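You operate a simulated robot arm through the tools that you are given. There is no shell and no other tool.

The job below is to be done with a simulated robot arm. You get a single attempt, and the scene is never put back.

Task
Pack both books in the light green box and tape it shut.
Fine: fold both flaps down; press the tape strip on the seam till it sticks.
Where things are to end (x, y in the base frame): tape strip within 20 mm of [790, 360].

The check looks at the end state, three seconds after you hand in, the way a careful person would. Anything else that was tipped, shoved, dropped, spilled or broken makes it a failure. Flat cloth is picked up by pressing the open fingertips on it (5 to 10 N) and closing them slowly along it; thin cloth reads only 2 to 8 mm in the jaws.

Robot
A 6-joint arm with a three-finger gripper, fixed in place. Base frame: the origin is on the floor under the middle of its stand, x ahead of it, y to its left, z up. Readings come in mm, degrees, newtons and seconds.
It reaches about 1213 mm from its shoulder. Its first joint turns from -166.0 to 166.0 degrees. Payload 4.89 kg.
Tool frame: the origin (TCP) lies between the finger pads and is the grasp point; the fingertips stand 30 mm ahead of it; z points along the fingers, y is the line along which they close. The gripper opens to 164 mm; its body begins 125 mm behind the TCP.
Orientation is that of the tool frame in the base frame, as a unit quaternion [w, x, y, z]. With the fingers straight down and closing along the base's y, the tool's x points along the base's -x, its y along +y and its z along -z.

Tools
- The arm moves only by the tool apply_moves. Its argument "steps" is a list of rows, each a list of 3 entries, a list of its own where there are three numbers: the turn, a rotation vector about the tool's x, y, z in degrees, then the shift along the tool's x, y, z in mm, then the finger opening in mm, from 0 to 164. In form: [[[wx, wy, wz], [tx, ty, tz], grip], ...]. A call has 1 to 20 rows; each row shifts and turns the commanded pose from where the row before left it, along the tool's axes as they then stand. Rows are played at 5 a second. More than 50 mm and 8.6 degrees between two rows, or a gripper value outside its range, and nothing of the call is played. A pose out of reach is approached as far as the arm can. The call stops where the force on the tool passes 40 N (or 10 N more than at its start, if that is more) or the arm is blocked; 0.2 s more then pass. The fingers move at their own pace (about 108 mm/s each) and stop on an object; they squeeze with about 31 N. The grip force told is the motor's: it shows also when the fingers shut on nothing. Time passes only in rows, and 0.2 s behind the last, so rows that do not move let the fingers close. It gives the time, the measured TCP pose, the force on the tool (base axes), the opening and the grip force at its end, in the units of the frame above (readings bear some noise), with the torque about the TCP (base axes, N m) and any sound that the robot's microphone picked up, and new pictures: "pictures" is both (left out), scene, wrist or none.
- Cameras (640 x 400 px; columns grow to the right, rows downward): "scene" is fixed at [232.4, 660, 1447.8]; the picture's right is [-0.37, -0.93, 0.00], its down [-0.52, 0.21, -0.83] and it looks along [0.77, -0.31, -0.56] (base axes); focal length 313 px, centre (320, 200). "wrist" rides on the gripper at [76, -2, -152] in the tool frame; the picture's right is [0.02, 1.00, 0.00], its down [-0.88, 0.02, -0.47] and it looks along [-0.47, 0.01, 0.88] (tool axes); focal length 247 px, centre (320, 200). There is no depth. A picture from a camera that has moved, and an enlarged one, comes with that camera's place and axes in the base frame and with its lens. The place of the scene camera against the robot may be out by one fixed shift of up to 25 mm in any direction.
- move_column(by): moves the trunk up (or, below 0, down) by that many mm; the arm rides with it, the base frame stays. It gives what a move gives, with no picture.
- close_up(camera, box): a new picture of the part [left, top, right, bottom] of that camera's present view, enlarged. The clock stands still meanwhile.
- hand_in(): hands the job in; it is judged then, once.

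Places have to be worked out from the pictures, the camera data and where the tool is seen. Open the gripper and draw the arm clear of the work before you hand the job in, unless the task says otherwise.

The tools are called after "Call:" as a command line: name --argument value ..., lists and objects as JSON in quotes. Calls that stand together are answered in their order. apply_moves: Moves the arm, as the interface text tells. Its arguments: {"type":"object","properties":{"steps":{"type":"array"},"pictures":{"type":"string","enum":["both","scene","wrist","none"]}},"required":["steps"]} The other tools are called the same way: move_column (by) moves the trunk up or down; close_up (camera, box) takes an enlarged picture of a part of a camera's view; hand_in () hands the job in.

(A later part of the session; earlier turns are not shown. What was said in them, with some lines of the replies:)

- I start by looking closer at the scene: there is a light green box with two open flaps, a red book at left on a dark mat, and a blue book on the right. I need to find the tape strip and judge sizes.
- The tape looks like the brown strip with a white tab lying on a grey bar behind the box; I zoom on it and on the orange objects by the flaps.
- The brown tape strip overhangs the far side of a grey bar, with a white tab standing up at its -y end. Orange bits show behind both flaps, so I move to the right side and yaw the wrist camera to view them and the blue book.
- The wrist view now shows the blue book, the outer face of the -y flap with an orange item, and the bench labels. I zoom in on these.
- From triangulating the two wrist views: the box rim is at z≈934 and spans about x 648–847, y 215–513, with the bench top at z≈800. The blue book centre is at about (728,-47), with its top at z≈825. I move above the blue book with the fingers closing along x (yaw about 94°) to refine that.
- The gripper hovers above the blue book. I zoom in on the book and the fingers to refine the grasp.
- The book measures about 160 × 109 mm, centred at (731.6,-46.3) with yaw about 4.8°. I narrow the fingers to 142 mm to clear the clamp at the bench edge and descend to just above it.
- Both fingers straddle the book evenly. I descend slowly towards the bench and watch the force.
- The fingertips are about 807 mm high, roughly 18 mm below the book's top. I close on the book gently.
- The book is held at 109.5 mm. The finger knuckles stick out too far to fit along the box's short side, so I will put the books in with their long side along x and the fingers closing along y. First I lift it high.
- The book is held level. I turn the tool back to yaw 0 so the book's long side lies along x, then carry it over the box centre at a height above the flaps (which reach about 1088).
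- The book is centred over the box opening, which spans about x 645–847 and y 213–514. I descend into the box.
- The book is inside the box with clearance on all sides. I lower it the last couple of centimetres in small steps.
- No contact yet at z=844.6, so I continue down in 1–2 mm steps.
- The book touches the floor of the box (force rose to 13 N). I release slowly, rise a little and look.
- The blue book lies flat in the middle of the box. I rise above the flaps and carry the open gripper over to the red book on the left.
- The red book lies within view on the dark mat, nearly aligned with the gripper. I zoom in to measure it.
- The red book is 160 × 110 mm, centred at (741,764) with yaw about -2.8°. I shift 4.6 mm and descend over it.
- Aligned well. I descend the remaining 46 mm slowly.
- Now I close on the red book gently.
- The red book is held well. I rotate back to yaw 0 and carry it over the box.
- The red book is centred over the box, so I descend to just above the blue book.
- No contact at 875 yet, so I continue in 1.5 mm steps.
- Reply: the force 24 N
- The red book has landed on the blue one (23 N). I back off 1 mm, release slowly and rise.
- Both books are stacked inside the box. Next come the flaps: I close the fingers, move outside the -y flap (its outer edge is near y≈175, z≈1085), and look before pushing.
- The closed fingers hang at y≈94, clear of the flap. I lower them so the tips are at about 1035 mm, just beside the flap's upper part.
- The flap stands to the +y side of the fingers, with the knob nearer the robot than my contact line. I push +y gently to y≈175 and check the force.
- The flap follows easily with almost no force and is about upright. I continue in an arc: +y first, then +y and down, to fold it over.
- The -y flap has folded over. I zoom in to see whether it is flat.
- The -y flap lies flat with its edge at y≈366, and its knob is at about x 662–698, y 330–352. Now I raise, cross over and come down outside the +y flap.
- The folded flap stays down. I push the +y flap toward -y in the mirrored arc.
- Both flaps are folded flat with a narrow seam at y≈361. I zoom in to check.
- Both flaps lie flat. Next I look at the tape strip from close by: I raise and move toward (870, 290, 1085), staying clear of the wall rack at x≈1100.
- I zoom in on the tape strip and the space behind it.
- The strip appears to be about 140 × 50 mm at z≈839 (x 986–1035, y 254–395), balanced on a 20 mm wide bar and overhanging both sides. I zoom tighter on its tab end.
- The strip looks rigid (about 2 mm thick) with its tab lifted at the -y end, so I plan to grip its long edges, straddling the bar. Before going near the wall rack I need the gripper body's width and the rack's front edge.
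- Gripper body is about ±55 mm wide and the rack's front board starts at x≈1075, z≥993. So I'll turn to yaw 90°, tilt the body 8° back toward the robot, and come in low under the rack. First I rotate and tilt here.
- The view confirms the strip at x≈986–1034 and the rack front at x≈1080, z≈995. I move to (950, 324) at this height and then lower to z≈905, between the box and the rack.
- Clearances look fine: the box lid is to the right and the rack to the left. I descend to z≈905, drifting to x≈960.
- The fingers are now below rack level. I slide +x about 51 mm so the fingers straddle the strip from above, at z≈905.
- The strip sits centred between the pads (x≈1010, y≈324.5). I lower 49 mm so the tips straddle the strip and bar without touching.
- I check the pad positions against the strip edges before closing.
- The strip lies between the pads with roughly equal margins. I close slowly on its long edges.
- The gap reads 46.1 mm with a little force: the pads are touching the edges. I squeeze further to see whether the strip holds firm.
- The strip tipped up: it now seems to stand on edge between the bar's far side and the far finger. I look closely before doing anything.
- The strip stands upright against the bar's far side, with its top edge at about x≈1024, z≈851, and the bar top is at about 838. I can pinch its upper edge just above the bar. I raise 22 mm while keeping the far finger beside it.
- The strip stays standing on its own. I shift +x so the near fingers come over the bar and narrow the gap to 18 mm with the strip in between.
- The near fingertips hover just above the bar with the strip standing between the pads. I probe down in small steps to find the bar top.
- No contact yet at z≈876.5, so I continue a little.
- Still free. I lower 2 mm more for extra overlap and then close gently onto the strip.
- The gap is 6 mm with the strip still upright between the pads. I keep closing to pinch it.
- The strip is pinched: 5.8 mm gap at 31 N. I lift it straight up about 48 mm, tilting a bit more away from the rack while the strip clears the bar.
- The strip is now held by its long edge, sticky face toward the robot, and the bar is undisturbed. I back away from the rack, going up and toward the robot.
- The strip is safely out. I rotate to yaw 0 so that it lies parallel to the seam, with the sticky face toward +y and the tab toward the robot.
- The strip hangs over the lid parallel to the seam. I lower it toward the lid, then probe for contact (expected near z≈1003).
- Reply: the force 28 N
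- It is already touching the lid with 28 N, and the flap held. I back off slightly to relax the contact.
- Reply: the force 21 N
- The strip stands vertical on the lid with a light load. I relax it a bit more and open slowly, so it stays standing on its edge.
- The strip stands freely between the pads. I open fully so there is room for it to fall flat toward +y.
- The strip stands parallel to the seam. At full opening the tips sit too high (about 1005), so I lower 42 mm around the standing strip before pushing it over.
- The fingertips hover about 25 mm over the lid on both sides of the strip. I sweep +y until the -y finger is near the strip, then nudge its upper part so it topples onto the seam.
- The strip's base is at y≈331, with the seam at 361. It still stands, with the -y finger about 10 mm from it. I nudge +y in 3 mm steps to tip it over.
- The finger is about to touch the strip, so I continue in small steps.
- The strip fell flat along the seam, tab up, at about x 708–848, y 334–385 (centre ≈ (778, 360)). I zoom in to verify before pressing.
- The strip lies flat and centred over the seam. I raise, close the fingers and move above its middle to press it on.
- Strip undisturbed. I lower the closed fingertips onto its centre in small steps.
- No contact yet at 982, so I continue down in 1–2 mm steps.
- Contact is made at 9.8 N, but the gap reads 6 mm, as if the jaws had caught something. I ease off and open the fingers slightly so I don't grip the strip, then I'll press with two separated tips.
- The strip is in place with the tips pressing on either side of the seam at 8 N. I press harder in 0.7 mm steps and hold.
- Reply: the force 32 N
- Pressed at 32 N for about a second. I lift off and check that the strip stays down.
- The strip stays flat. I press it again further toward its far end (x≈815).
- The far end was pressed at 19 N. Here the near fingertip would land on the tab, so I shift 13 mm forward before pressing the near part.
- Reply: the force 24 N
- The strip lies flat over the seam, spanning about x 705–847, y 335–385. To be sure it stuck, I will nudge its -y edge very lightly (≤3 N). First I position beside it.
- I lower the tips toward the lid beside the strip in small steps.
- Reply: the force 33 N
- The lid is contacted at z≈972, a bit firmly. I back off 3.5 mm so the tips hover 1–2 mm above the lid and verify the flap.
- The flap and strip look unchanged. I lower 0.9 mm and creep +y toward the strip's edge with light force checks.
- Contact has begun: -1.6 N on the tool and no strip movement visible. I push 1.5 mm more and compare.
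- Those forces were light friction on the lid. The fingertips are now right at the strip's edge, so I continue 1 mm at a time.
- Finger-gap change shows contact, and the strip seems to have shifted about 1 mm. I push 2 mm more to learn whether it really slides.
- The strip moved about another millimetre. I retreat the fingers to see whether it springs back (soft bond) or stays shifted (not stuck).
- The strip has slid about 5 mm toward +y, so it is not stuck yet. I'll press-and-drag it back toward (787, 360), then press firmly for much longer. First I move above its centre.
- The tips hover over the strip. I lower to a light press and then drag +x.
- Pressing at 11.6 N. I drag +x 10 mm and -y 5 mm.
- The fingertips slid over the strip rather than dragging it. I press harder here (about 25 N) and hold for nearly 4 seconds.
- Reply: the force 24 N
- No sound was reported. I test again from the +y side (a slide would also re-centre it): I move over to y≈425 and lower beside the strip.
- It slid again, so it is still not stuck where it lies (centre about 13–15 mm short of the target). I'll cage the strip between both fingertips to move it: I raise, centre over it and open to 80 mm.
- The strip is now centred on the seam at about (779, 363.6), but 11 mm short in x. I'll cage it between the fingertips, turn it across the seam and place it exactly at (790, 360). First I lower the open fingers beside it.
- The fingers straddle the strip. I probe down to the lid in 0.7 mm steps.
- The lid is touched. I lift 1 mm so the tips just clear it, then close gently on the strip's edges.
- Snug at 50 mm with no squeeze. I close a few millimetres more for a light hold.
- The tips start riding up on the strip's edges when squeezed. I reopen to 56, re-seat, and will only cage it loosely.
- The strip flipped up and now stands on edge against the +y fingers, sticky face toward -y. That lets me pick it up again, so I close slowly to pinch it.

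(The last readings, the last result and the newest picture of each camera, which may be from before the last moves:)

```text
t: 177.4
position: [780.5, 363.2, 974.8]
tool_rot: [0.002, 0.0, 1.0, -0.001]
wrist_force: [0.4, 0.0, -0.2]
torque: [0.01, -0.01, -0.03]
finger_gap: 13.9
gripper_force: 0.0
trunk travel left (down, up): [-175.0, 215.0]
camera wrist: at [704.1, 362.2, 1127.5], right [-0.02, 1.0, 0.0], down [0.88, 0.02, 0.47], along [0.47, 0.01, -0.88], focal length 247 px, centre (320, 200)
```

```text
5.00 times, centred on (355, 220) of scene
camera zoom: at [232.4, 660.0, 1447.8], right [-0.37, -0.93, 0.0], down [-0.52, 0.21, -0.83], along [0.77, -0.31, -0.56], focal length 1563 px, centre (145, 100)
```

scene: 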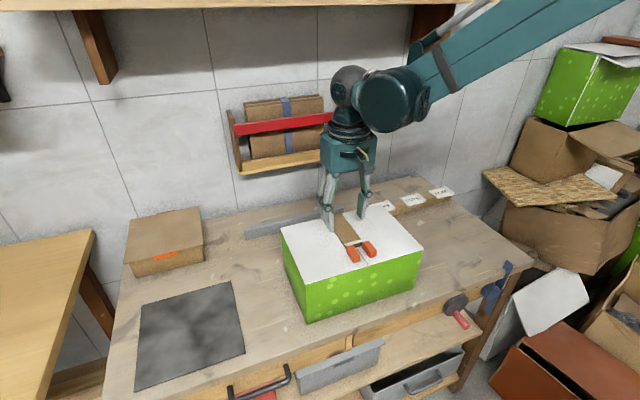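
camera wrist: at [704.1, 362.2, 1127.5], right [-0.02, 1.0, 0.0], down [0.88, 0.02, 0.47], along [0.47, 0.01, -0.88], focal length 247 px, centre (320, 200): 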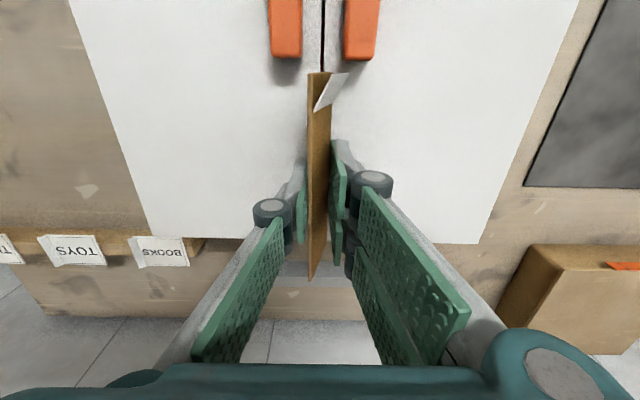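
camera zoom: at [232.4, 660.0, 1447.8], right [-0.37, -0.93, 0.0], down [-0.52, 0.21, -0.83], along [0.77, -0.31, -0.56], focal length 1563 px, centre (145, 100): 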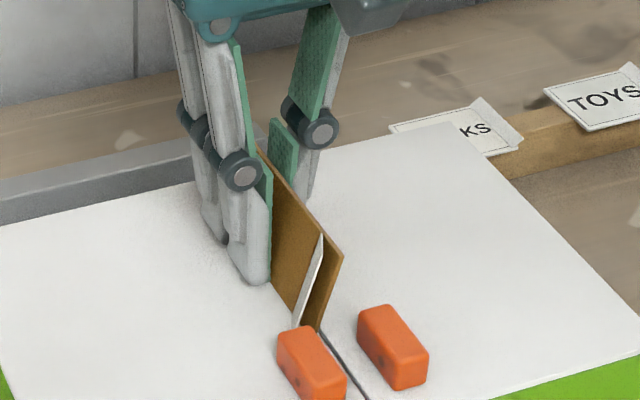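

The strip is between the pads. I close fully to pinch it.

Call:
apply_moves --steps '[[[0, 0, 0], [0, 0, 0], 10], [[0, 0, 0], [0, 0, 0], 7], [[0, 0, 0], [0, 0, 0], 4], [[0, 0, 0], [0, 0, 0], 2], [[0, 0, 0], [0, 0, 0], 0], [[0, 0, 0], [0, 0, 0], 0]]' --pictures "wrist"

Call:
close_up --camera "wrist" --box '[200, 30, 460, 270]'

Call:
close_up --camera "scene" --box '[310, 180, 400, 260]'

```text
t: 178.8
position: [781.4, 364.4, 974.5]
tool_rot: [0.001, 0.0, 1.0, 0.0]
wrist_force: [-0.7, -0.4, 0.4]
torque: [0.02, -0.01, -0.02]
finger_gap: 5.8
gripper_force: 31.0
trunk travel left (down, up): [-175.0, 215.0]
camera wrist: at [704.1, 362.2, 1127.5], right [-0.02, 1.0, 0.0], down [0.88, 0.02, 0.47], along [0.47, 0.01, -0.88], focal length 247 px, centre (320, 200)
```

wrist: 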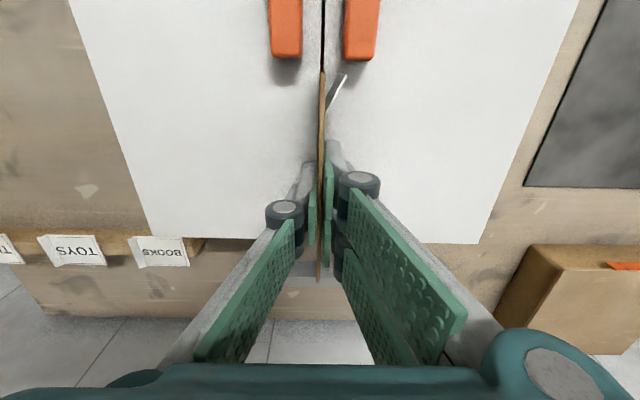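

```text
1.67 times, centred on (330, 150) of wrist
camera zoom: at [704.1, 362.2, 1127.5], right [-0.02, 1.0, 0.0], down [0.88, 0.02, 0.47], along [0.47, 0.01, -0.88], focal length 412 px, centre (303, 283)
```

zoom: 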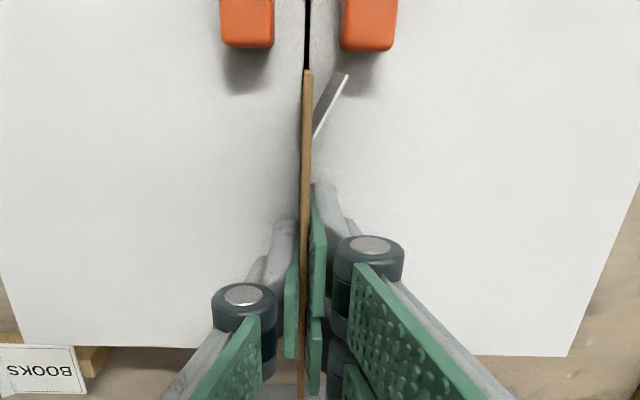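

```text
5.00 times, centred on (355, 220) of scene
camera zoom: at [232.4, 660.0, 1447.8], right [-0.37, -0.93, 0.0], down [-0.52, 0.21, -0.83], along [0.77, -0.31, -0.56], focal length 1563 px, centre (145, 100)
```

zoom: 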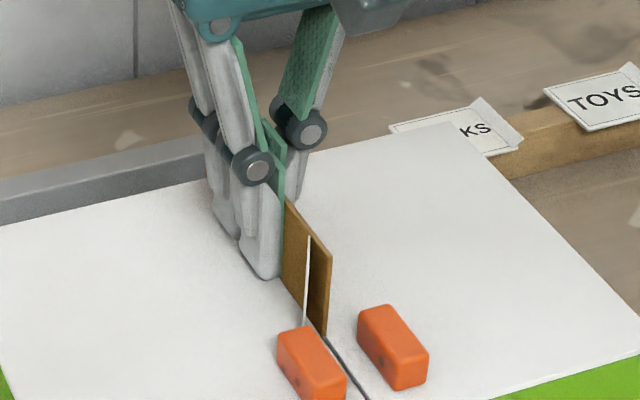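

Pinched again (5.8 mm, 31 N). I lift it and turn to yaw 90° so it will lie across the seam at the exact target.

Call:
apply_moves --steps '[[[0, 0, 0], [0, 0, -5], 0], [[0, 0, 0], [0, 0, -15], 0], [[0, 0, 0], [0, 0, -30], 0], [[0, 0, 0], [0, 0, -35], 0], [[0, 0, -7.5], [0, 0, 0], 0], [[0, 0, -7.5], [0, 0, 0], 0], [[0, 0, -7.5], [0, 0, 0], 0], [[0, 0, -7.5], [0, 0, 0], 0], [[0, 0, -7.5], [0, 0, 0], 0], [[0, 0, -7.5], [0, 0, 0], 0], [[0, 0, -7.5], [0, 0, 0], 0], [[0, 0, -7.5], [0, 0, 0], 0], [[0, 0, -7.5], [0, 0, 0], 0], [[0, 0, -7.5], [0, 0, 0], 0], [[0, 0, -7.5], [0, 0, 0], 0], [[0, 0, -7.5], [0, 0, 0], 0], [[0, 0, 0], [0, 0, 0], 0]]' --pictures "both"

Call:
close_up --camera "scene" --box '[290, 120, 430, 260]'

```text
t: 182.4
position: [780.8, 363.7, 1059.6]
tool_rot: [0.0, 0.708, -0.706, 0.001]
wrist_force: [0.0, -0.5, 0.0]
torque: [0.02, 0.0, -0.01]
finger_gap: 6.0
gripper_force: 30.7
trunk travel left (down, up): [-175.0, 215.0]
camera wrist: at [781.9, 287.7, 1212.3], right [-1.0, -0.02, 0.0], down [-0.02, 0.88, 0.47], along [-0.01, 0.47, -0.88], focal length 247 px, centre (320, 200)
```

scene: 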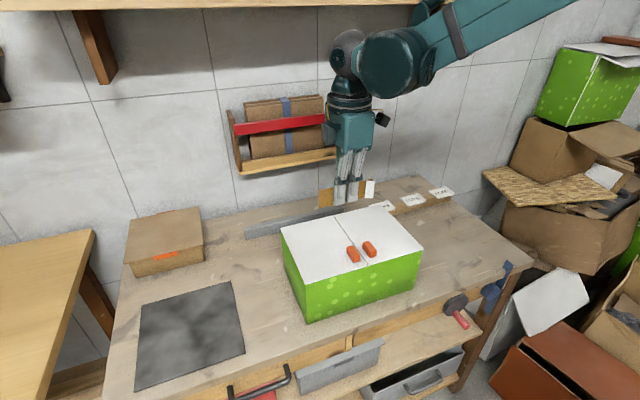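
wrist: 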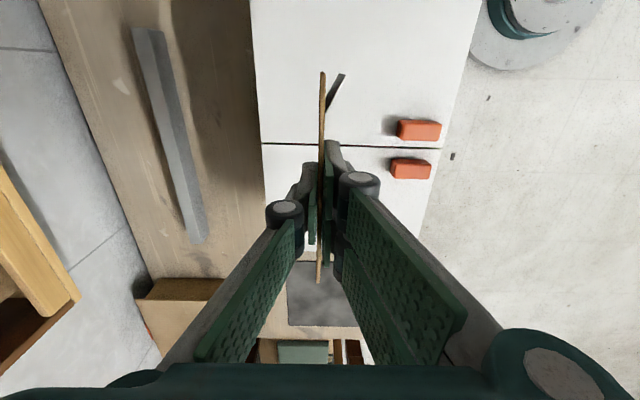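

```text
2.86 times, centred on (360, 190) of scene
camera zoom: at [232.4, 660.0, 1447.8], right [-0.37, -0.93, 0.0], down [-0.52, 0.21, -0.83], along [0.77, -0.31, -0.56], focal length 893 px, centre (206, 229)
```

zoom: 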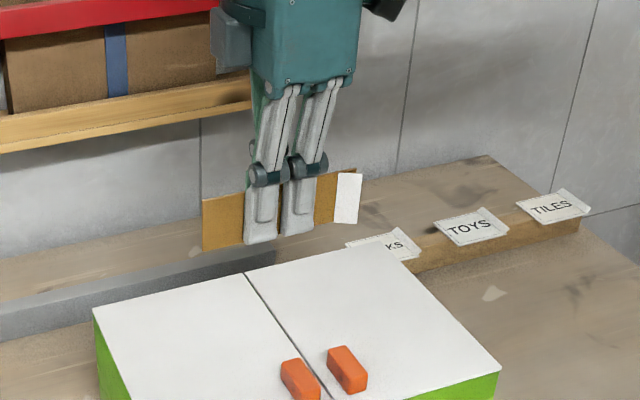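

The strip hangs across the seam direction, tab side toward the robot. I move to x≈760 and lower toward the lid.

Call:
apply_moves --steps '[[[0, 0, 0], [0, 10.4, 0], 0], [[0, 0, 0], [0, 10.4, 0], 0], [[0, 0, 0], [0, 0, 25], 0], [[0, 0, 0], [0, 0, 25], 0], [[0, 0, 0], [0, 0, 15], 0], [[0, 0, 0], [0, 0, 8], 0], [[0, 0, 0], [0, 0, 0], 0]]' --pictures "both"

Call:
close_up --camera "scene" --box '[290, 170, 430, 270]'

```text
t: 184.0
position: [760.2, 364.5, 986.3]
tool_rot: [0.001, -0.707, 0.707, 0.0]
wrist_force: [-0.4, 0.0, -0.3]
torque: [-0.02, 0.05, 0.0]
finger_gap: 6.1
gripper_force: 31.4
trunk travel left (down, up): [-175.0, 215.0]
camera wrist: at [761.7, 287.8, 1138.8], right [-1.0, -0.02, 0.0], down [-0.02, 0.88, 0.47], along [-0.01, 0.47, -0.88], focal length 247 px, centre (320, 200)
```

scene: 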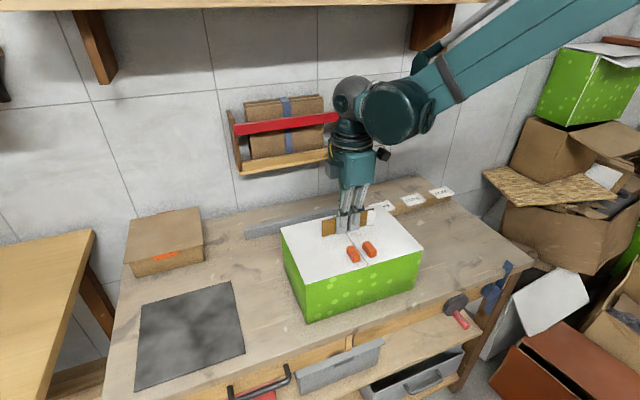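
wrist: 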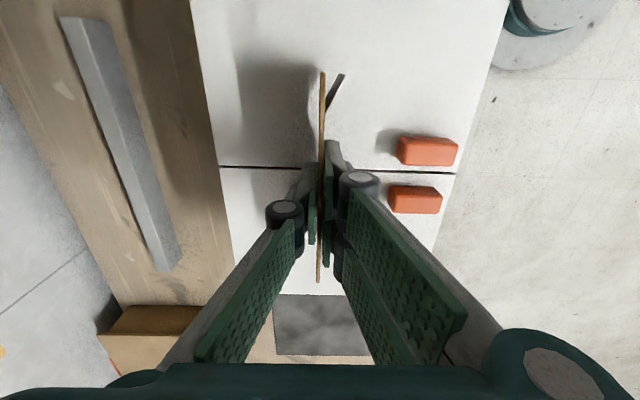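

```text
4.00 times, centred on (360, 220) of scene
camera zoom: at [232.4, 660.0, 1447.8], right [-0.37, -0.93, 0.0], down [-0.52, 0.21, -0.83], along [0.77, -0.31, -0.56], focal length 1251 px, centre (160, 120)
```

zoom: 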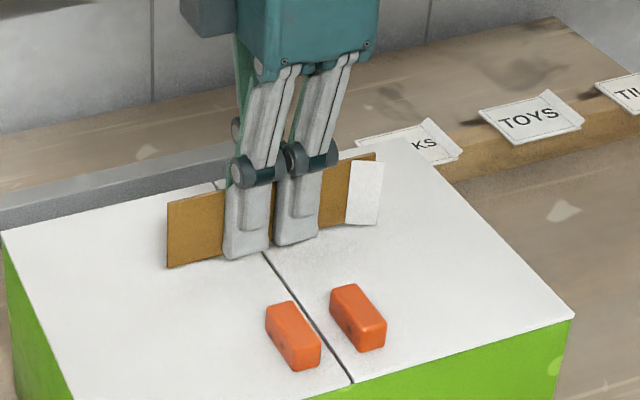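

Call:
apply_moves --steps '[[[0, 0, 0], [0, 0, 4], 0], [[0, 0, 0], [0, 0, 3], 0], [[0, 0, 0], [0, 0, 2], 0], [[0, 0, 0], [0, 0, 0], 0]]' --pictures "none"

Call:
apply_moves --steps '[[[0, 0, 0], [0, 0, 1], 0], [[0, 0, 0], [0, 0, 0], 0]]' --pictures "none"

```text
t: 185.0
position: [759.8, 364.0, 976.6]
tool_rot: [0.001, -0.707, 0.707, 0.0]
wrist_force: [-0.1, 0.2, 0.0]
torque: [0.01, 0.0, -0.01]
finger_gap: 6.0
gripper_force: 31.0
trunk travel left (down, up): [-175.0, 215.0]
```

```text
t: 185.6
position: [760.0, 364.9, 975.8]
tool_rot: [0.0, -0.707, 0.707, 0.0]
wrist_force: [0.0, -0.5, 0.2]
torque: [0.02, -0.03, -0.01]
finger_gap: 6.0
gripper_force: 31.1
trunk travel left (down, up): [-175.0, 215.0]
```

Call:
apply_moves --steps '[[[0, 0, 0], [0, 0, 1], 0], [[0, 0, 0], [0, 0, 0], 0]]' --pictures "none"

Call:
apply_moves --steps '[[[0, 0, 0], [0, 0, 0.7], 0], [[0, 0, 0], [0, 0, 0], 0]]' --pictures "none"

```text
t: 186.2
position: [760.8, 364.4, 975.2]
tool_rot: [0.001, -0.707, 0.708, -0.001]
wrist_force: [0.7, -1.1, -0.9]
torque: [0.02, 0.04, 0.0]
finger_gap: 6.2
gripper_force: 31.3
trunk travel left (down, up): [-175.0, 215.0]
```

```text
t: 186.8
position: [761.1, 365.2, 975.2]
tool_rot: [-0.001, 0.707, -0.707, 0.0]
wrist_force: [0.4, -0.4, 0.2]
torque: [-0.01, -0.01, -0.01]
finger_gap: 5.9
gripper_force: 31.3
trunk travel left (down, up): [-175.0, 215.0]
```

Call:
apply_moves --steps '[[[0, 0, 0], [0, 0, 0.7], 0], [[0, 0, 0], [0, 0, 0], 0]]' --pictures "none"

Call:
close_up --camera "scene" --box '[310, 190, 400, 260]'

```text
t: 187.4
position: [759.0, 363.9, 974.3]
tool_rot: [0.0, -0.707, 0.707, -0.001]
wrist_force: [1.3, 2.2, 7.2]
torque: [0.15, -0.05, 0.01]
finger_gap: 6.3
gripper_force: 31.4
trunk travel left (down, up): [-175.0, 215.0]
```

```text
5.71 times, centred on (355, 225) of scene
camera zoom: at [232.4, 660.0, 1447.8], right [-0.37, -0.93, 0.0], down [-0.52, 0.21, -0.83], along [0.77, -0.31, -0.56], focal length 1787 px, centre (120, 57)
```

zoom: 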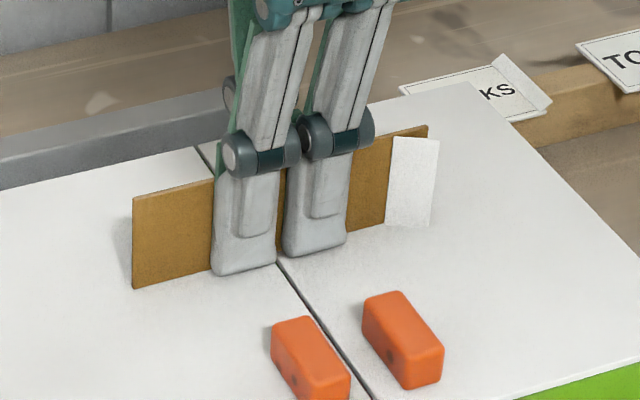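

It touches the lid at 7 N, standing across the seam. I release slowly, raising slightly once the pads are free.

Call:
apply_moves --steps '[[[0, 0, 0], [0, 0, -0.5], 0], [[0, 0, 0], [0, 0, 0], 3], [[0, 0, 0], [0, 0, 0], 6], [[0, 0, 0], [0, 0, 0], 8], [[0, 0, 0], [0, 0, 0], 10], [[0, 0, 0], [0, 0, -0.5], 13], [[0, 0, 0], [0, 0, -0.5], 17], [[0, 0, 0], [0, 0, -1], 22], [[0, 0, 0], [0, 0, 0], 22]]' --pictures "wrist"

Call:
close_up --camera "scene" --box '[310, 190, 400, 260]'

Call:
close_up --camera "wrist" --box '[200, 40, 460, 280]'

```text
t: 189.4
position: [759.5, 364.9, 976.9]
tool_rot: [-0.001, 0.707, -0.707, 0.001]
wrist_force: [-0.5, 0.4, 0.4]
torque: [0.01, 0.03, 0.01]
finger_gap: 22.0
gripper_force: 0.0
trunk travel left (down, up): [-175.0, 215.0]
camera wrist: at [761.2, 287.1, 1129.3], right [-1.0, -0.02, 0.0], down [-0.02, 0.88, 0.47], along [-0.01, 0.47, -0.88], focal length 247 px, centre (320, 200)
```

wrist: 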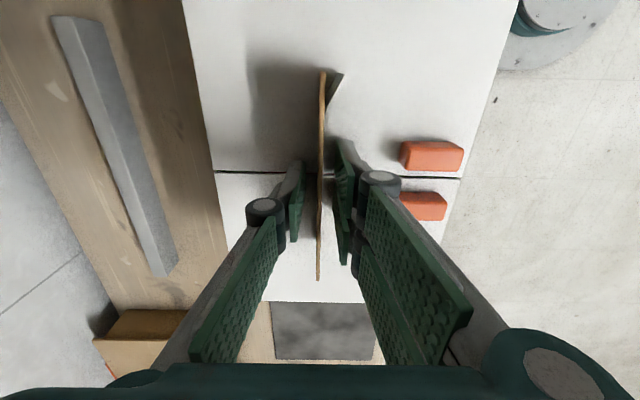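

```text
5.71 times, centred on (355, 225) of scene
camera zoom: at [232.4, 660.0, 1447.8], right [-0.37, -0.93, 0.0], down [-0.52, 0.21, -0.83], along [0.77, -0.31, -0.56], focal length 1787 px, centre (120, 57)
```

zoom: 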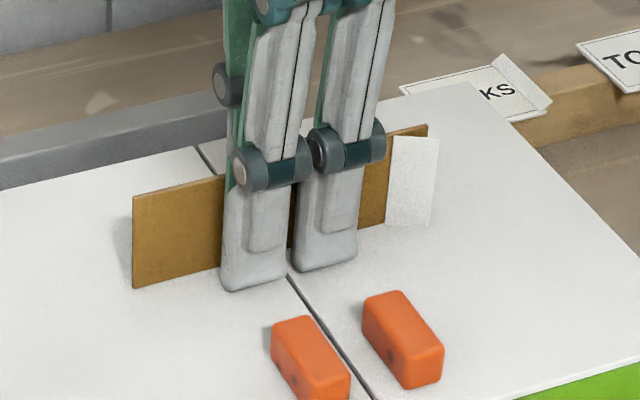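

```text
1.67 times, centred on (330, 160) of wrist
camera zoom: at [761.2, 287.1, 1129.3], right [-1.0, -0.02, 0.0], down [-0.02, 0.88, 0.47], along [-0.01, 0.47, -0.88], focal length 412 px, centre (303, 267)
```

zoom: 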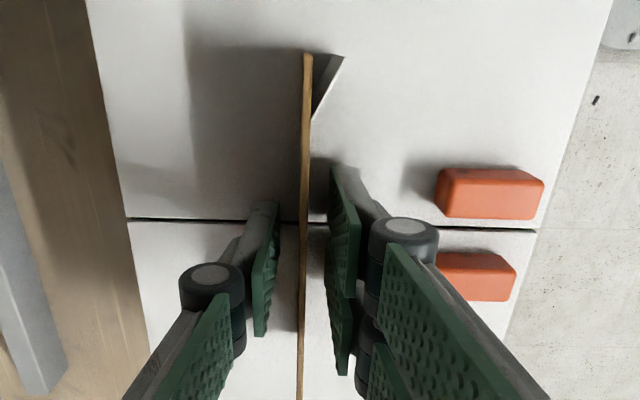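

The strip stands freely across the seam (centre y≈359). I open to 80 mm and raise about 25 mm so the near fingers can push its upper part.

Call:
apply_moves --steps '[[[0, 0, 0], [0, 0, -1], 34], [[0, 0, 0], [0, 0, -1], 46], [[0, 0, 0], [0, 0, -1], 58], [[0, 0, 0], [0, 0, -3], 70], [[0, 0, 0], [0, 0, -5], 80], [[0, 0, 0], [0, 0, -6], 84], [[0, 0, 0], [0, 0, -8], 84], [[0, 0, 0], [0, 0, 0], 84]]' --pictures "wrist"

Call:
close_up --camera "scene" --box '[310, 190, 400, 260]'

```text
t: 191.2
position: [758.8, 364.6, 1001.2]
tool_rot: [0.0, -0.707, 0.707, -0.001]
wrist_force: [-0.1, -0.7, -1.4]
torque: [-0.02, 0.01, -0.02]
finger_gap: 84.3
gripper_force: 0.0
trunk travel left (down, up): [-175.0, 215.0]
camera wrist: at [760.6, 287.3, 1154.4], right [-1.0, -0.02, 0.0], down [-0.02, 0.88, 0.47], along [-0.01, 0.47, -0.88], focal length 247 px, centre (320, 200)
```

wrist: 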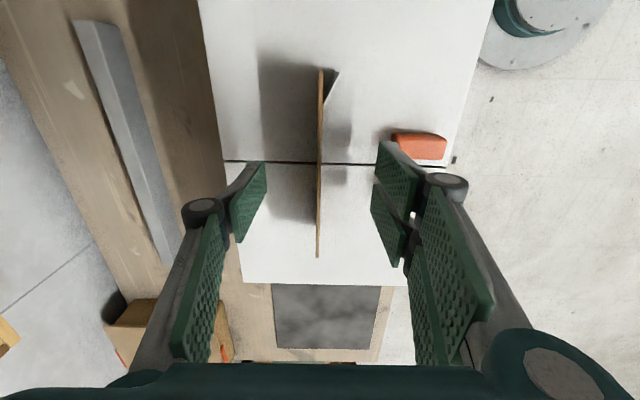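

```text
5.71 times, centred on (355, 225) of scene
camera zoom: at [232.4, 660.0, 1447.8], right [-0.37, -0.93, 0.0], down [-0.52, 0.21, -0.83], along [0.77, -0.31, -0.56], focal length 1787 px, centre (120, 57)
```

zoom: 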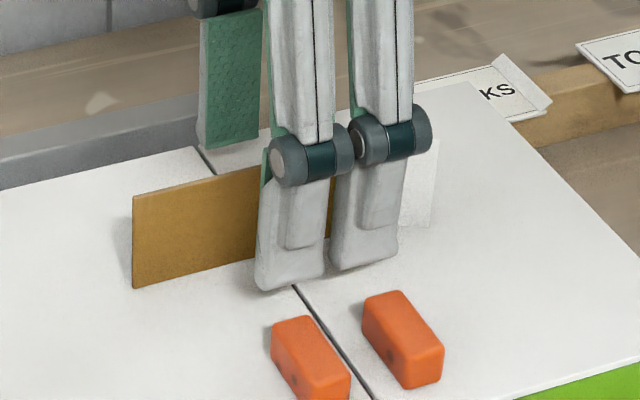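

Now I sweep +x: first 32 mm, then small steps to topple it forward (+x) onto its sticky face.

Call:
apply_moves --steps '[[[0, 0, 0], [0, -10, 0], 84], [[0, 0, 0], [0, -10, 0], 84], [[0, 0, 0], [0, -8, 0], 84], [[0, 0, 0], [0, -4, 0], 84], [[0, 0, 0], [0, 0, 0], 84]]' --pictures "wrist"

Call:
close_up --camera "scene" --box '[310, 190, 400, 260]'

```text
t: 192.4
position: [793.1, 365.0, 1001.5]
tool_rot: [0.0, -0.707, 0.707, -0.001]
wrist_force: [0.2, 0.9, 0.3]
torque: [0.0, 0.01, 0.0]
finger_gap: 84.2
gripper_force: 0.0
trunk travel left (down, up): [-175.0, 215.0]
camera wrist: at [794.0, 287.5, 1154.3], right [-1.0, -0.02, 0.0], down [-0.02, 0.88, 0.47], along [-0.01, 0.47, -0.88], focal length 247 px, centre (320, 200)
```

wrist: 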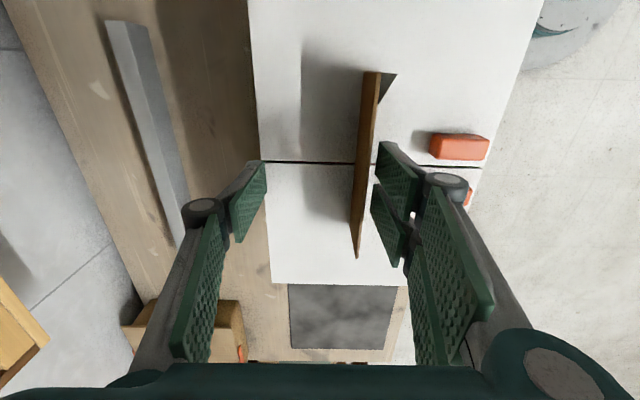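

```text
5.71 times, centred on (355, 225) of scene
camera zoom: at [232.4, 660.0, 1447.8], right [-0.37, -0.93, 0.0], down [-0.52, 0.21, -0.83], along [0.77, -0.31, -0.56], focal length 1787 px, centre (120, 57)
```

zoom: 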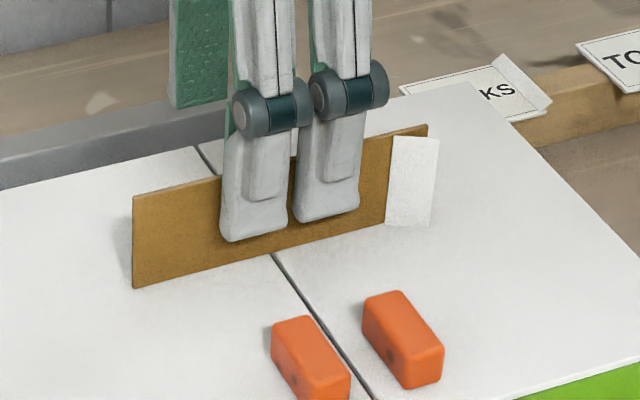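

Call:
apply_moves --steps '[[[0, 0, 0], [0, -3, 0], 84], [[0, 0, 0], [0, -3, 0], 84], [[0, 0, 0], [0, -3, 0], 84], [[0, 0, 0], [0, 0, 0], 84]]' --pictures "wrist"

Call:
close_up --camera "scene" --box '[310, 190, 400, 260]'

```text
t: 193.4
position: [802.3, 365.3, 1001.3]
tool_rot: [0.0, -0.707, 0.707, 0.0]
wrist_force: [-0.4, -0.4, 0.3]
torque: [0.02, 0.01, 0.01]
finger_gap: 83.9
gripper_force: 0.0
trunk travel left (down, up): [-175.0, 215.0]
camera wrist: at [803.0, 287.7, 1154.2], right [-1.0, -0.02, 0.0], down [-0.02, 0.88, 0.47], along [-0.01, 0.47, -0.88], focal length 247 px, centre (320, 200)
```

wrist: 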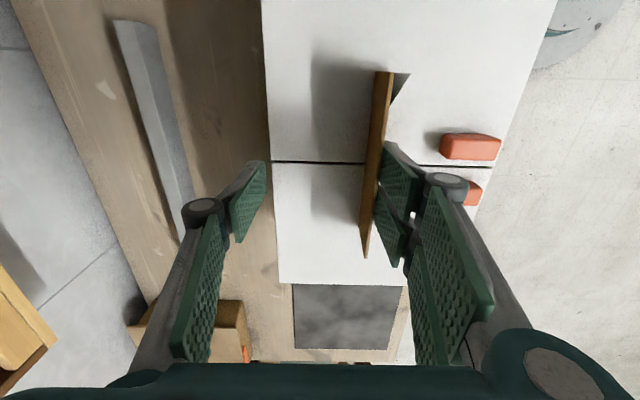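

```text
5.71 times, centred on (355, 225) of scene
camera zoom: at [232.4, 660.0, 1447.8], right [-0.37, -0.93, 0.0], down [-0.52, 0.21, -0.83], along [0.77, -0.31, -0.56], focal length 1787 px, centre (120, 57)
```

zoom: 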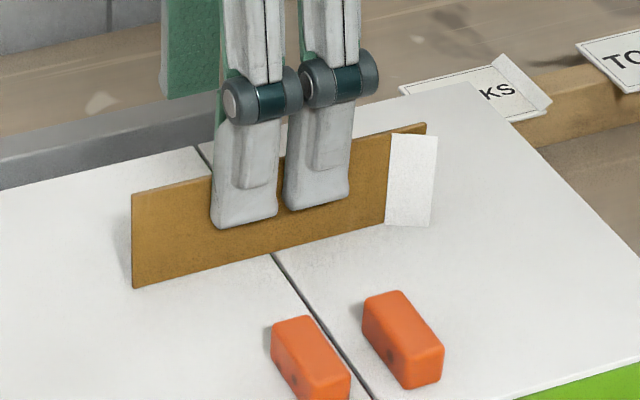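

Contact is starting (the top has leaned slightly). Another few millimetres should topple it.

Call:
apply_moves --steps '[[[0, 0, 0], [0, -2.5, 0], 84], [[0, 0, 0], [0, -2.5, 0], 84], [[0, 0, 0], [0, -2, 0], 84], [[0, 0, 0], [0, 0, 0], 84]]' --pictures "wrist"

Call:
close_up --camera "scene" --box '[310, 190, 400, 260]'

```text
t: 194.4
position: [810.0, 364.4, 1001.0]
tool_rot: [0.0, 0.708, -0.707, 0.0]
wrist_force: [0.1, -0.4, 0.2]
torque: [0.0, -0.01, -0.01]
finger_gap: 83.8
gripper_force: 0.1
trunk travel left (down, up): [-175.0, 215.0]
camera wrist: at [809.8, 287.7, 1154.8], right [-1.0, -0.02, 0.0], down [-0.02, 0.88, 0.47], along [-0.01, 0.47, -0.88], focal length 247 px, centre (320, 200)
```

wrist: 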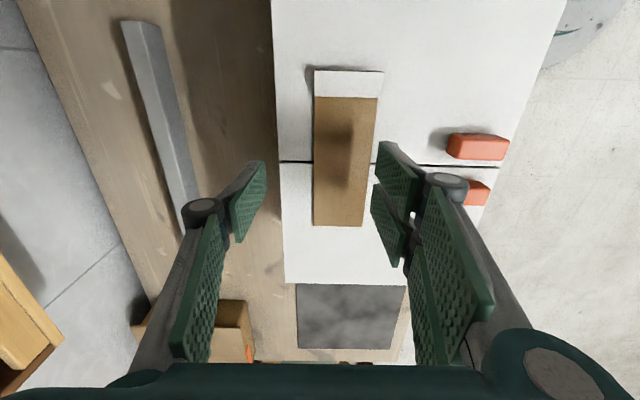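

```text
5.71 times, centred on (355, 225) of scene
camera zoom: at [232.4, 660.0, 1447.8], right [-0.37, -0.93, 0.0], down [-0.52, 0.21, -0.83], along [0.77, -0.31, -0.56], focal length 1787 px, centre (120, 57)
```

zoom: 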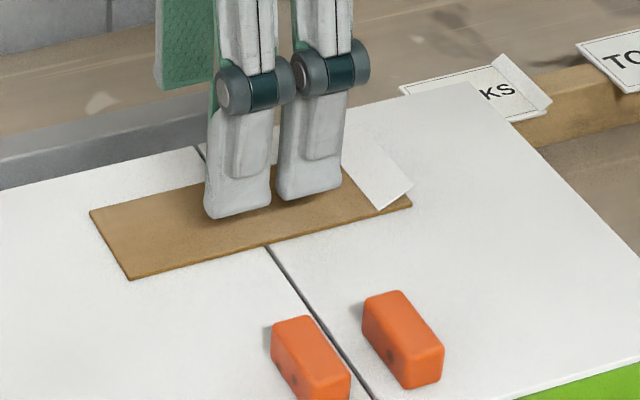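

It landed flat across the seam: x≈762–814, y≈288–432, centre about (788, 360). I raise, centre above the seam and press.

Call:
apply_moves --steps '[[[0, 0, 0], [0, 0, -10], 84], [[0, 0, 0], [0, 0, -15], 84], [[0, 0, 0], [0, 11, 0], 50], [[0, 0, 0], [0, 10.5, 0], 24], [[0, 0, 0], [0, 0, 0], 24], [[0, 0, 0], [0, 0, 15], 24], [[0, 0, 0], [0, 0, 15], 24], [[0, 0, 0], [0, 0, 12], 24], [[0, 0, 0], [0, 0, 5], 24], [[0, 0, 0], [0, 0, 0], 24]]' --pictures "both"

Call:
close_up --camera "scene" --box '[310, 190, 400, 260]'

```text
t: 196.6
position: [785.5, 365.1, 979.7]
tool_rot: [-0.001, 0.707, -0.707, 0.001]
wrist_force: [0.7, 0.5, -0.2]
torque: [-0.02, -0.02, -0.01]
finger_gap: 24.1
gripper_force: 0.1
trunk travel left (down, up): [-175.0, 215.0]
camera wrist: at [787.8, 287.9, 1133.1], right [-1.0, -0.02, 0.0], down [-0.02, 0.88, 0.47], along [-0.01, 0.47, -0.88], focal length 247 px, centre (320, 200)
```

scene: 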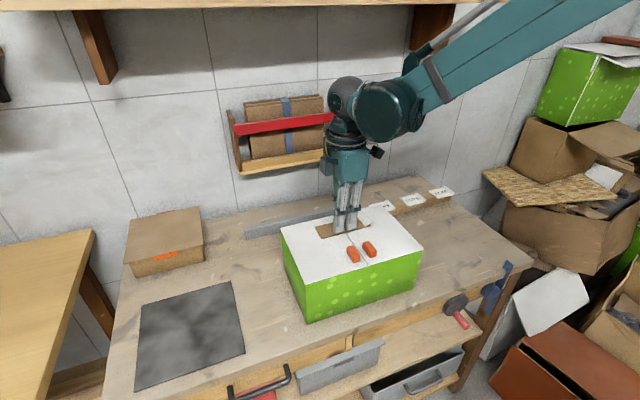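
wrist: 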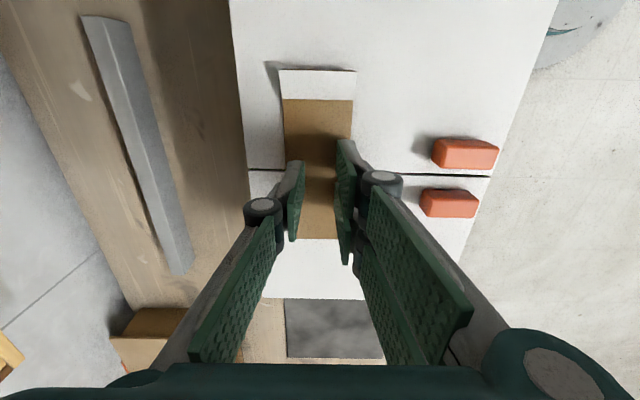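

```text
5.71 times, centred on (355, 225) of scene
camera zoom: at [232.4, 660.0, 1447.8], right [-0.37, -0.93, 0.0], down [-0.52, 0.21, -0.83], along [0.77, -0.31, -0.56], focal length 1787 px, centre (120, 57)
```

zoom: 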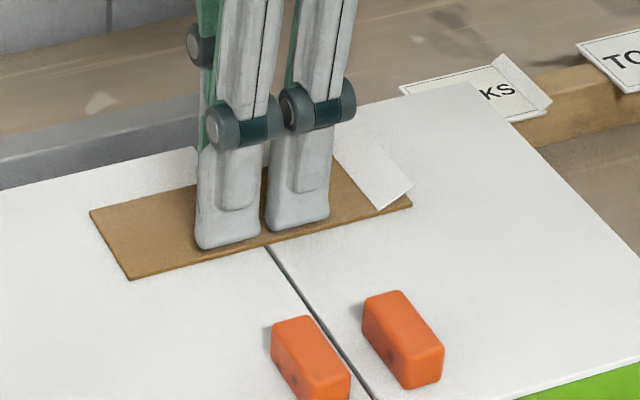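

Call:
apply_moves --steps '[[[0, 0, 0], [0, 0, 2], 24], [[0, 0, 0], [0, 0, 1], 24], [[0, 0, 0], [0, 0, 0], 24]]' --pictures "none"

Call:
apply_moves --steps '[[[0, 0, 0], [0, 0, 0.9], 24], [[0, 0, 0], [0, 0, 0], 24]]' --pictures "none"

```text
t: 197.4
position: [785.4, 364.5, 976.2]
tool_rot: [0.0, 0.708, -0.706, 0.001]
wrist_force: [0.2, 0.9, -0.5]
torque: [0.02, -0.02, 0.01]
finger_gap: 24.0
gripper_force: 0.1
trunk travel left (down, up): [-175.0, 215.0]
```

```text
t: 198.0
position: [787.0, 364.9, 975.8]
tool_rot: [0.001, -0.707, 0.707, 0.0]
wrist_force: [-0.9, -0.7, 5.7]
torque: [-0.07, 0.06, 0.0]
finger_gap: 23.9
gripper_force: 0.1
trunk travel left (down, up): [-175.0, 215.0]
```

Contact at 5.7 N. I now press to about 25 N and hold around 2.5 s.

Call:
apply_moves --steps '[[[0, 0, 0], [0, 0, 0.8], 24], [[0, 0, 0], [0, 0, 0.8], 24], [[0, 0, 0], [0, 0, 0.4], 24], [[0, 0, 0], [0, 0, 0], 24], [[0, 0, 0], [0, 0, 0], 24], [[0, 0, 0], [0, 0, 0], 24], [[0, 0, 0], [0, 0, 0], 24], [[0, 0, 0], [0, 0, 0], 24], [[0, 0, 0], [0, 0, 0], 24], [[0, 0, 0], [0, 0, 0], 24], [[0, 0, 0], [0, 0, 0], 24], [[0, 0, 0], [0, 0, 0], 24], [[0, 0, 0], [0, 0, 0], 24], [[0, 0, 0], [0, 0, 0], 24]]' --pictures "none"

```text
t: 201.0
position: [784.7, 363.9, 975.3]
tool_rot: [-0.002, 0.707, -0.707, 0.0]
wrist_force: [-0.7, -0.2, 34.1]
torque: [-0.05, 0.18, -0.04]
finger_gap: 23.4
gripper_force: 0.1
trunk travel left (down, up): [-175.0, 215.0]
```

Pressed at 34 N for over 2 s. I now test whether it holds by a light nudge from the near edge. First I move beside it.

Call:
apply_moves --steps '[[[0, 0, 0], [0, 0, -4], 24], [[0, 0, 0], [0, 0, -16], 24], [[0, 0, 0], [0, 26, 0], 10], [[0, 0, 0], [0, 26, 0], 10], [[0, 0, 0], [0, 0, 0], 10], [[0, 0, 0], [0, 0, 12], 10], [[0, 0, 0], [0, 0, 7], 10], [[0, 0, 0], [0, 0, 0], 10]]' --pictures "none"

Call:
close_up --camera "scene" --box '[310, 190, 400, 260]'

```text
t: 202.8
position: [734.5, 363.2, 975.6]
tool_rot: [-0.001, 0.707, -0.707, 0.001]
wrist_force: [-0.5, -1.0, -0.1]
torque: [-0.04, 0.01, -0.07]
finger_gap: 10.0
gripper_force: 0.1
trunk travel left (down, up): [-175.0, 215.0]
```

```text
5.71 times, centred on (355, 225) of scene
camera zoom: at [232.4, 660.0, 1447.8], right [-0.37, -0.93, 0.0], down [-0.52, 0.21, -0.83], along [0.77, -0.31, -0.56], focal length 1787 px, centre (120, 57)
```

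zoom: 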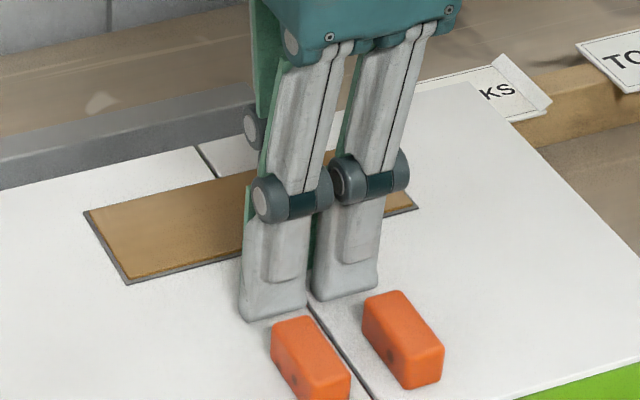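

The strip's look has changed: it now shows a dark outline, as if bonded flat to the lid. I rise straight up and inspect before deciding on any nudge.

Call:
apply_moves --steps '[[[0, 0, 0], [0, 0, -10], 10], [[0, 0, 0], [0, 0, -30], 10], [[0, 0, 0], [0, 0, -40], 10], [[0, 0, 0], [0, 0, -40], 10], [[0, 0, 0], [0, 0, -40], 10], [[0, 0, 0], [0, 0, -30], 10], [[0, 0, 0], [0, 0, 0], 10]]' --pictures "both"

Call:
close_up --camera "scene" --box '[310, 190, 400, 260]'

Call:
close_up --camera "wrist" --box '[170, 20, 470, 280]'

```text
t: 204.4
position: [733.5, 364.3, 1163.8]
tool_rot: [-0.001, 0.708, -0.706, 0.0]
wrist_force: [-0.3, -0.1, 0.8]
torque: [-0.01, -0.07, -0.03]
finger_gap: 10.0
gripper_force: 0.1
trunk travel left (down, up): [-175.0, 215.0]
camera wrist: at [735.1, 287.5, 1317.5], right [-1.0, -0.02, 0.0], down [-0.02, 0.88, 0.47], along [-0.01, 0.47, -0.88], focal length 247 px, centre (320, 200)
```

scene: 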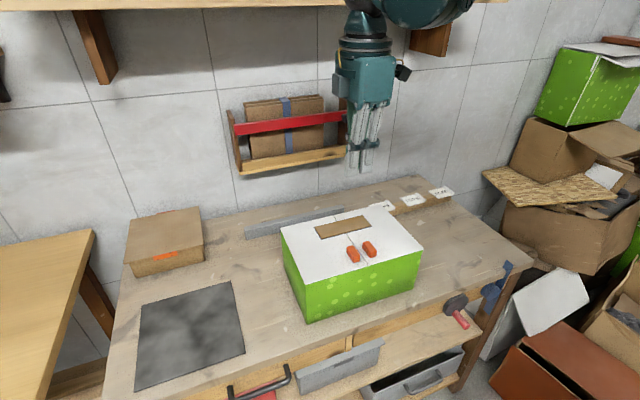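
wrist: 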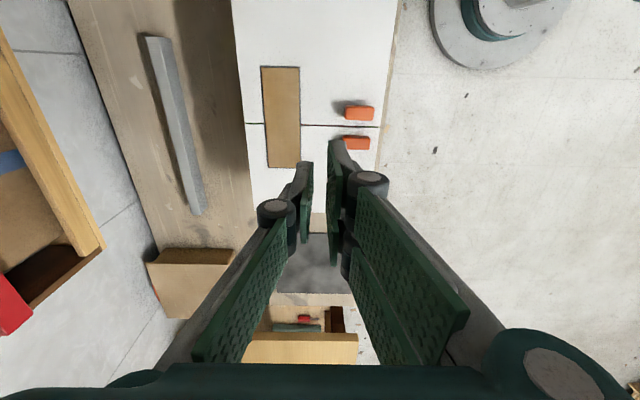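

```text
5.71 times, centred on (355, 225) of scene
camera zoom: at [232.4, 660.0, 1447.8], right [-0.37, -0.93, 0.0], down [-0.52, 0.21, -0.83], along [0.77, -0.31, -0.56], focal length 1787 px, centre (120, 57)
```

zoom: 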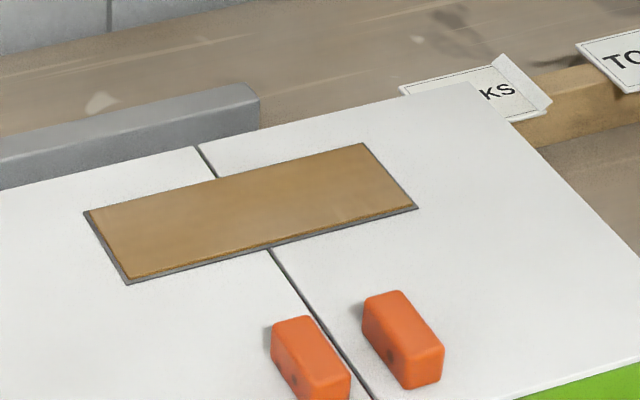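

```text
1.54 times, centred on (320, 150) of wrist
camera zoom: at [735.1, 287.5, 1317.5], right [-1.0, -0.02, 0.0], down [-0.02, 0.88, 0.47], along [-0.01, 0.47, -0.88], focal length 380 px, centre (320, 277)
```

zoom: 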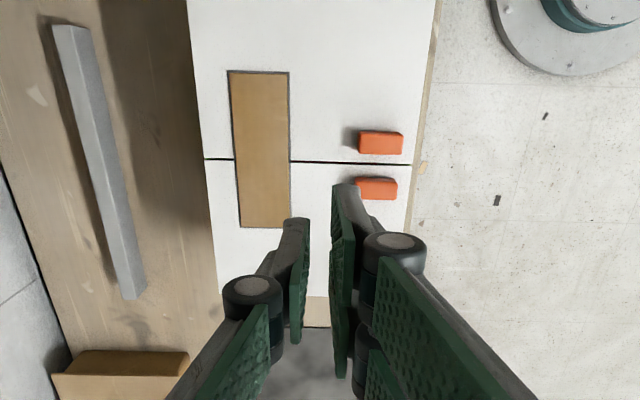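

The tab is gone and the strip lies flat with a dark edge: it has bonded, centred at about (789, 359). I open the gripper and draw the arm up and back, clear of the work.

Call:
apply_moves --steps '[[[0, 0, 0], [0, 0, -35], 10], [[0, 0, 0], [0, 0, -35], 60], [[0, 0, 0], [0, 40, 0], 110], [[0, 0, 0], [0, 40, 0], 164], [[0, 0, 0], [0, 40, 0], 164], [[0, 0, 0], [0, 40, 0], 164], [[0, 0, 0], [0, 40, 0], 164], [[0, 0, 0], [0, 0, 0], 164], [[0, 0, 0], [0, 0, 0], 164]]' --pictures "both"

Call:
close_up --camera "scene" --box '[230, 170, 470, 330]'

Call:
close_up --camera "scene" --box '[310, 190, 400, 260]'

```text
t: 206.4
position: [532.1, 363.2, 1233.1]
tool_rot: [0.001, -0.707, 0.707, -0.001]
wrist_force: [-0.5, 0.7, 0.9]
torque: [0.01, -0.13, 0.02]
finger_gap: 164.2
gripper_force: 0.0
trunk travel left (down, up): [-175.0, 215.0]
camera wrist: at [533.9, 287.0, 1386.3], right [-1.0, -0.02, 0.0], down [-0.02, 0.88, 0.47], along [-0.01, 0.47, -0.88], focal length 247 px, centre (320, 200)
```

scene: 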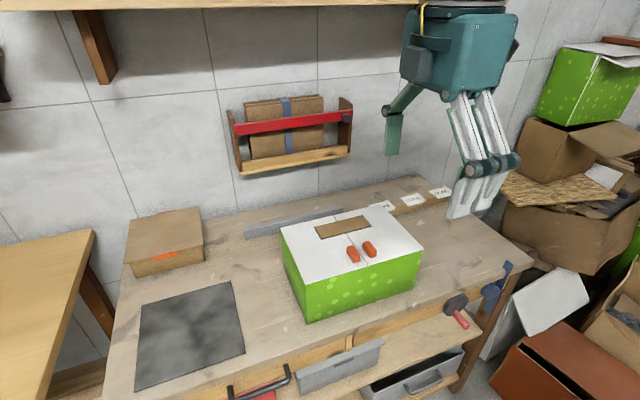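
wrist: 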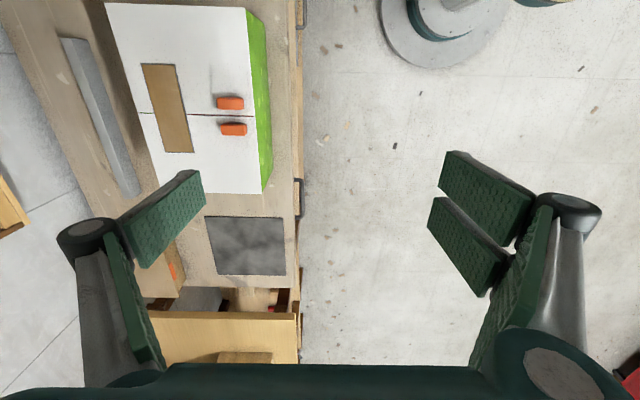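

```text
2.50 times, centred on (350, 250) of scene
camera zoom: at [232.4, 660.0, 1447.8], right [-0.37, -0.93, 0.0], down [-0.52, 0.21, -0.83], along [0.77, -0.31, -0.56], focal length 782 px, centre (245, 75)
```

zoom: 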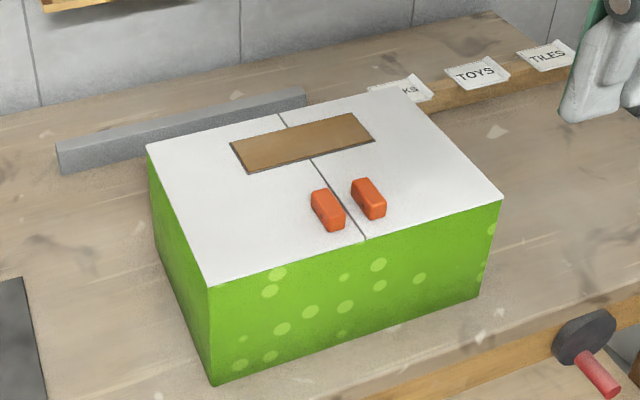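

```text
5.71 times, centred on (355, 225) of scene
camera zoom: at [232.4, 660.0, 1447.8], right [-0.37, -0.93, 0.0], down [-0.52, 0.21, -0.83], along [0.77, -0.31, -0.56], focal length 1787 px, centre (120, 57)
```

zoom: 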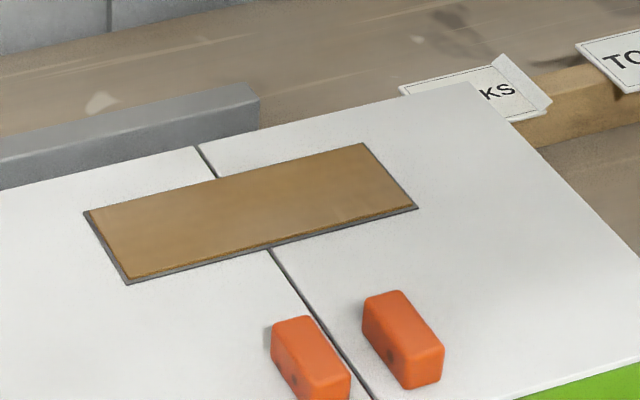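

Both books are in the box, both flaps are flat, and the tape strip is bonded across the seam at about (789, 359). The bar, cards and mat are undisturbed, and the arm is clear with the gripper open, so I hand in.

Call:
hand_in

```text
The job is handed in.
```

The job is handed in. I put both books in the light green box, folded both flaps flat, and pressed the tape strip on the seam until it stuck. I don't have the result of the check.

- **Books:** they are stacked flat in the middle of the box, the red book on top of the blue one.
- **Tape position:** the strip's centre is at about (789, 359), within a few millimetres of the target (790, 360). After the last press its tab was gone and a dark edge showed, which I took as stuck. I did not nudge it again to confirm.
- **Tape direction:** the strip lies across the seam, bridging both flaps. I first laid it along the seam about 12 mm short of the target. It slid when nudged after pressing there, so I picked it up and turned it.
- **Tape handling:** the strip flipped on edge twice while I was gripping it, once off its bar and once on the lid. I picked it up again each time, and the bar did not visibly move.
- **Rest of the scene:** the cards, the mat and the wall rack look as they were at the start. I ended with the gripper open and the arm clear of the bench.
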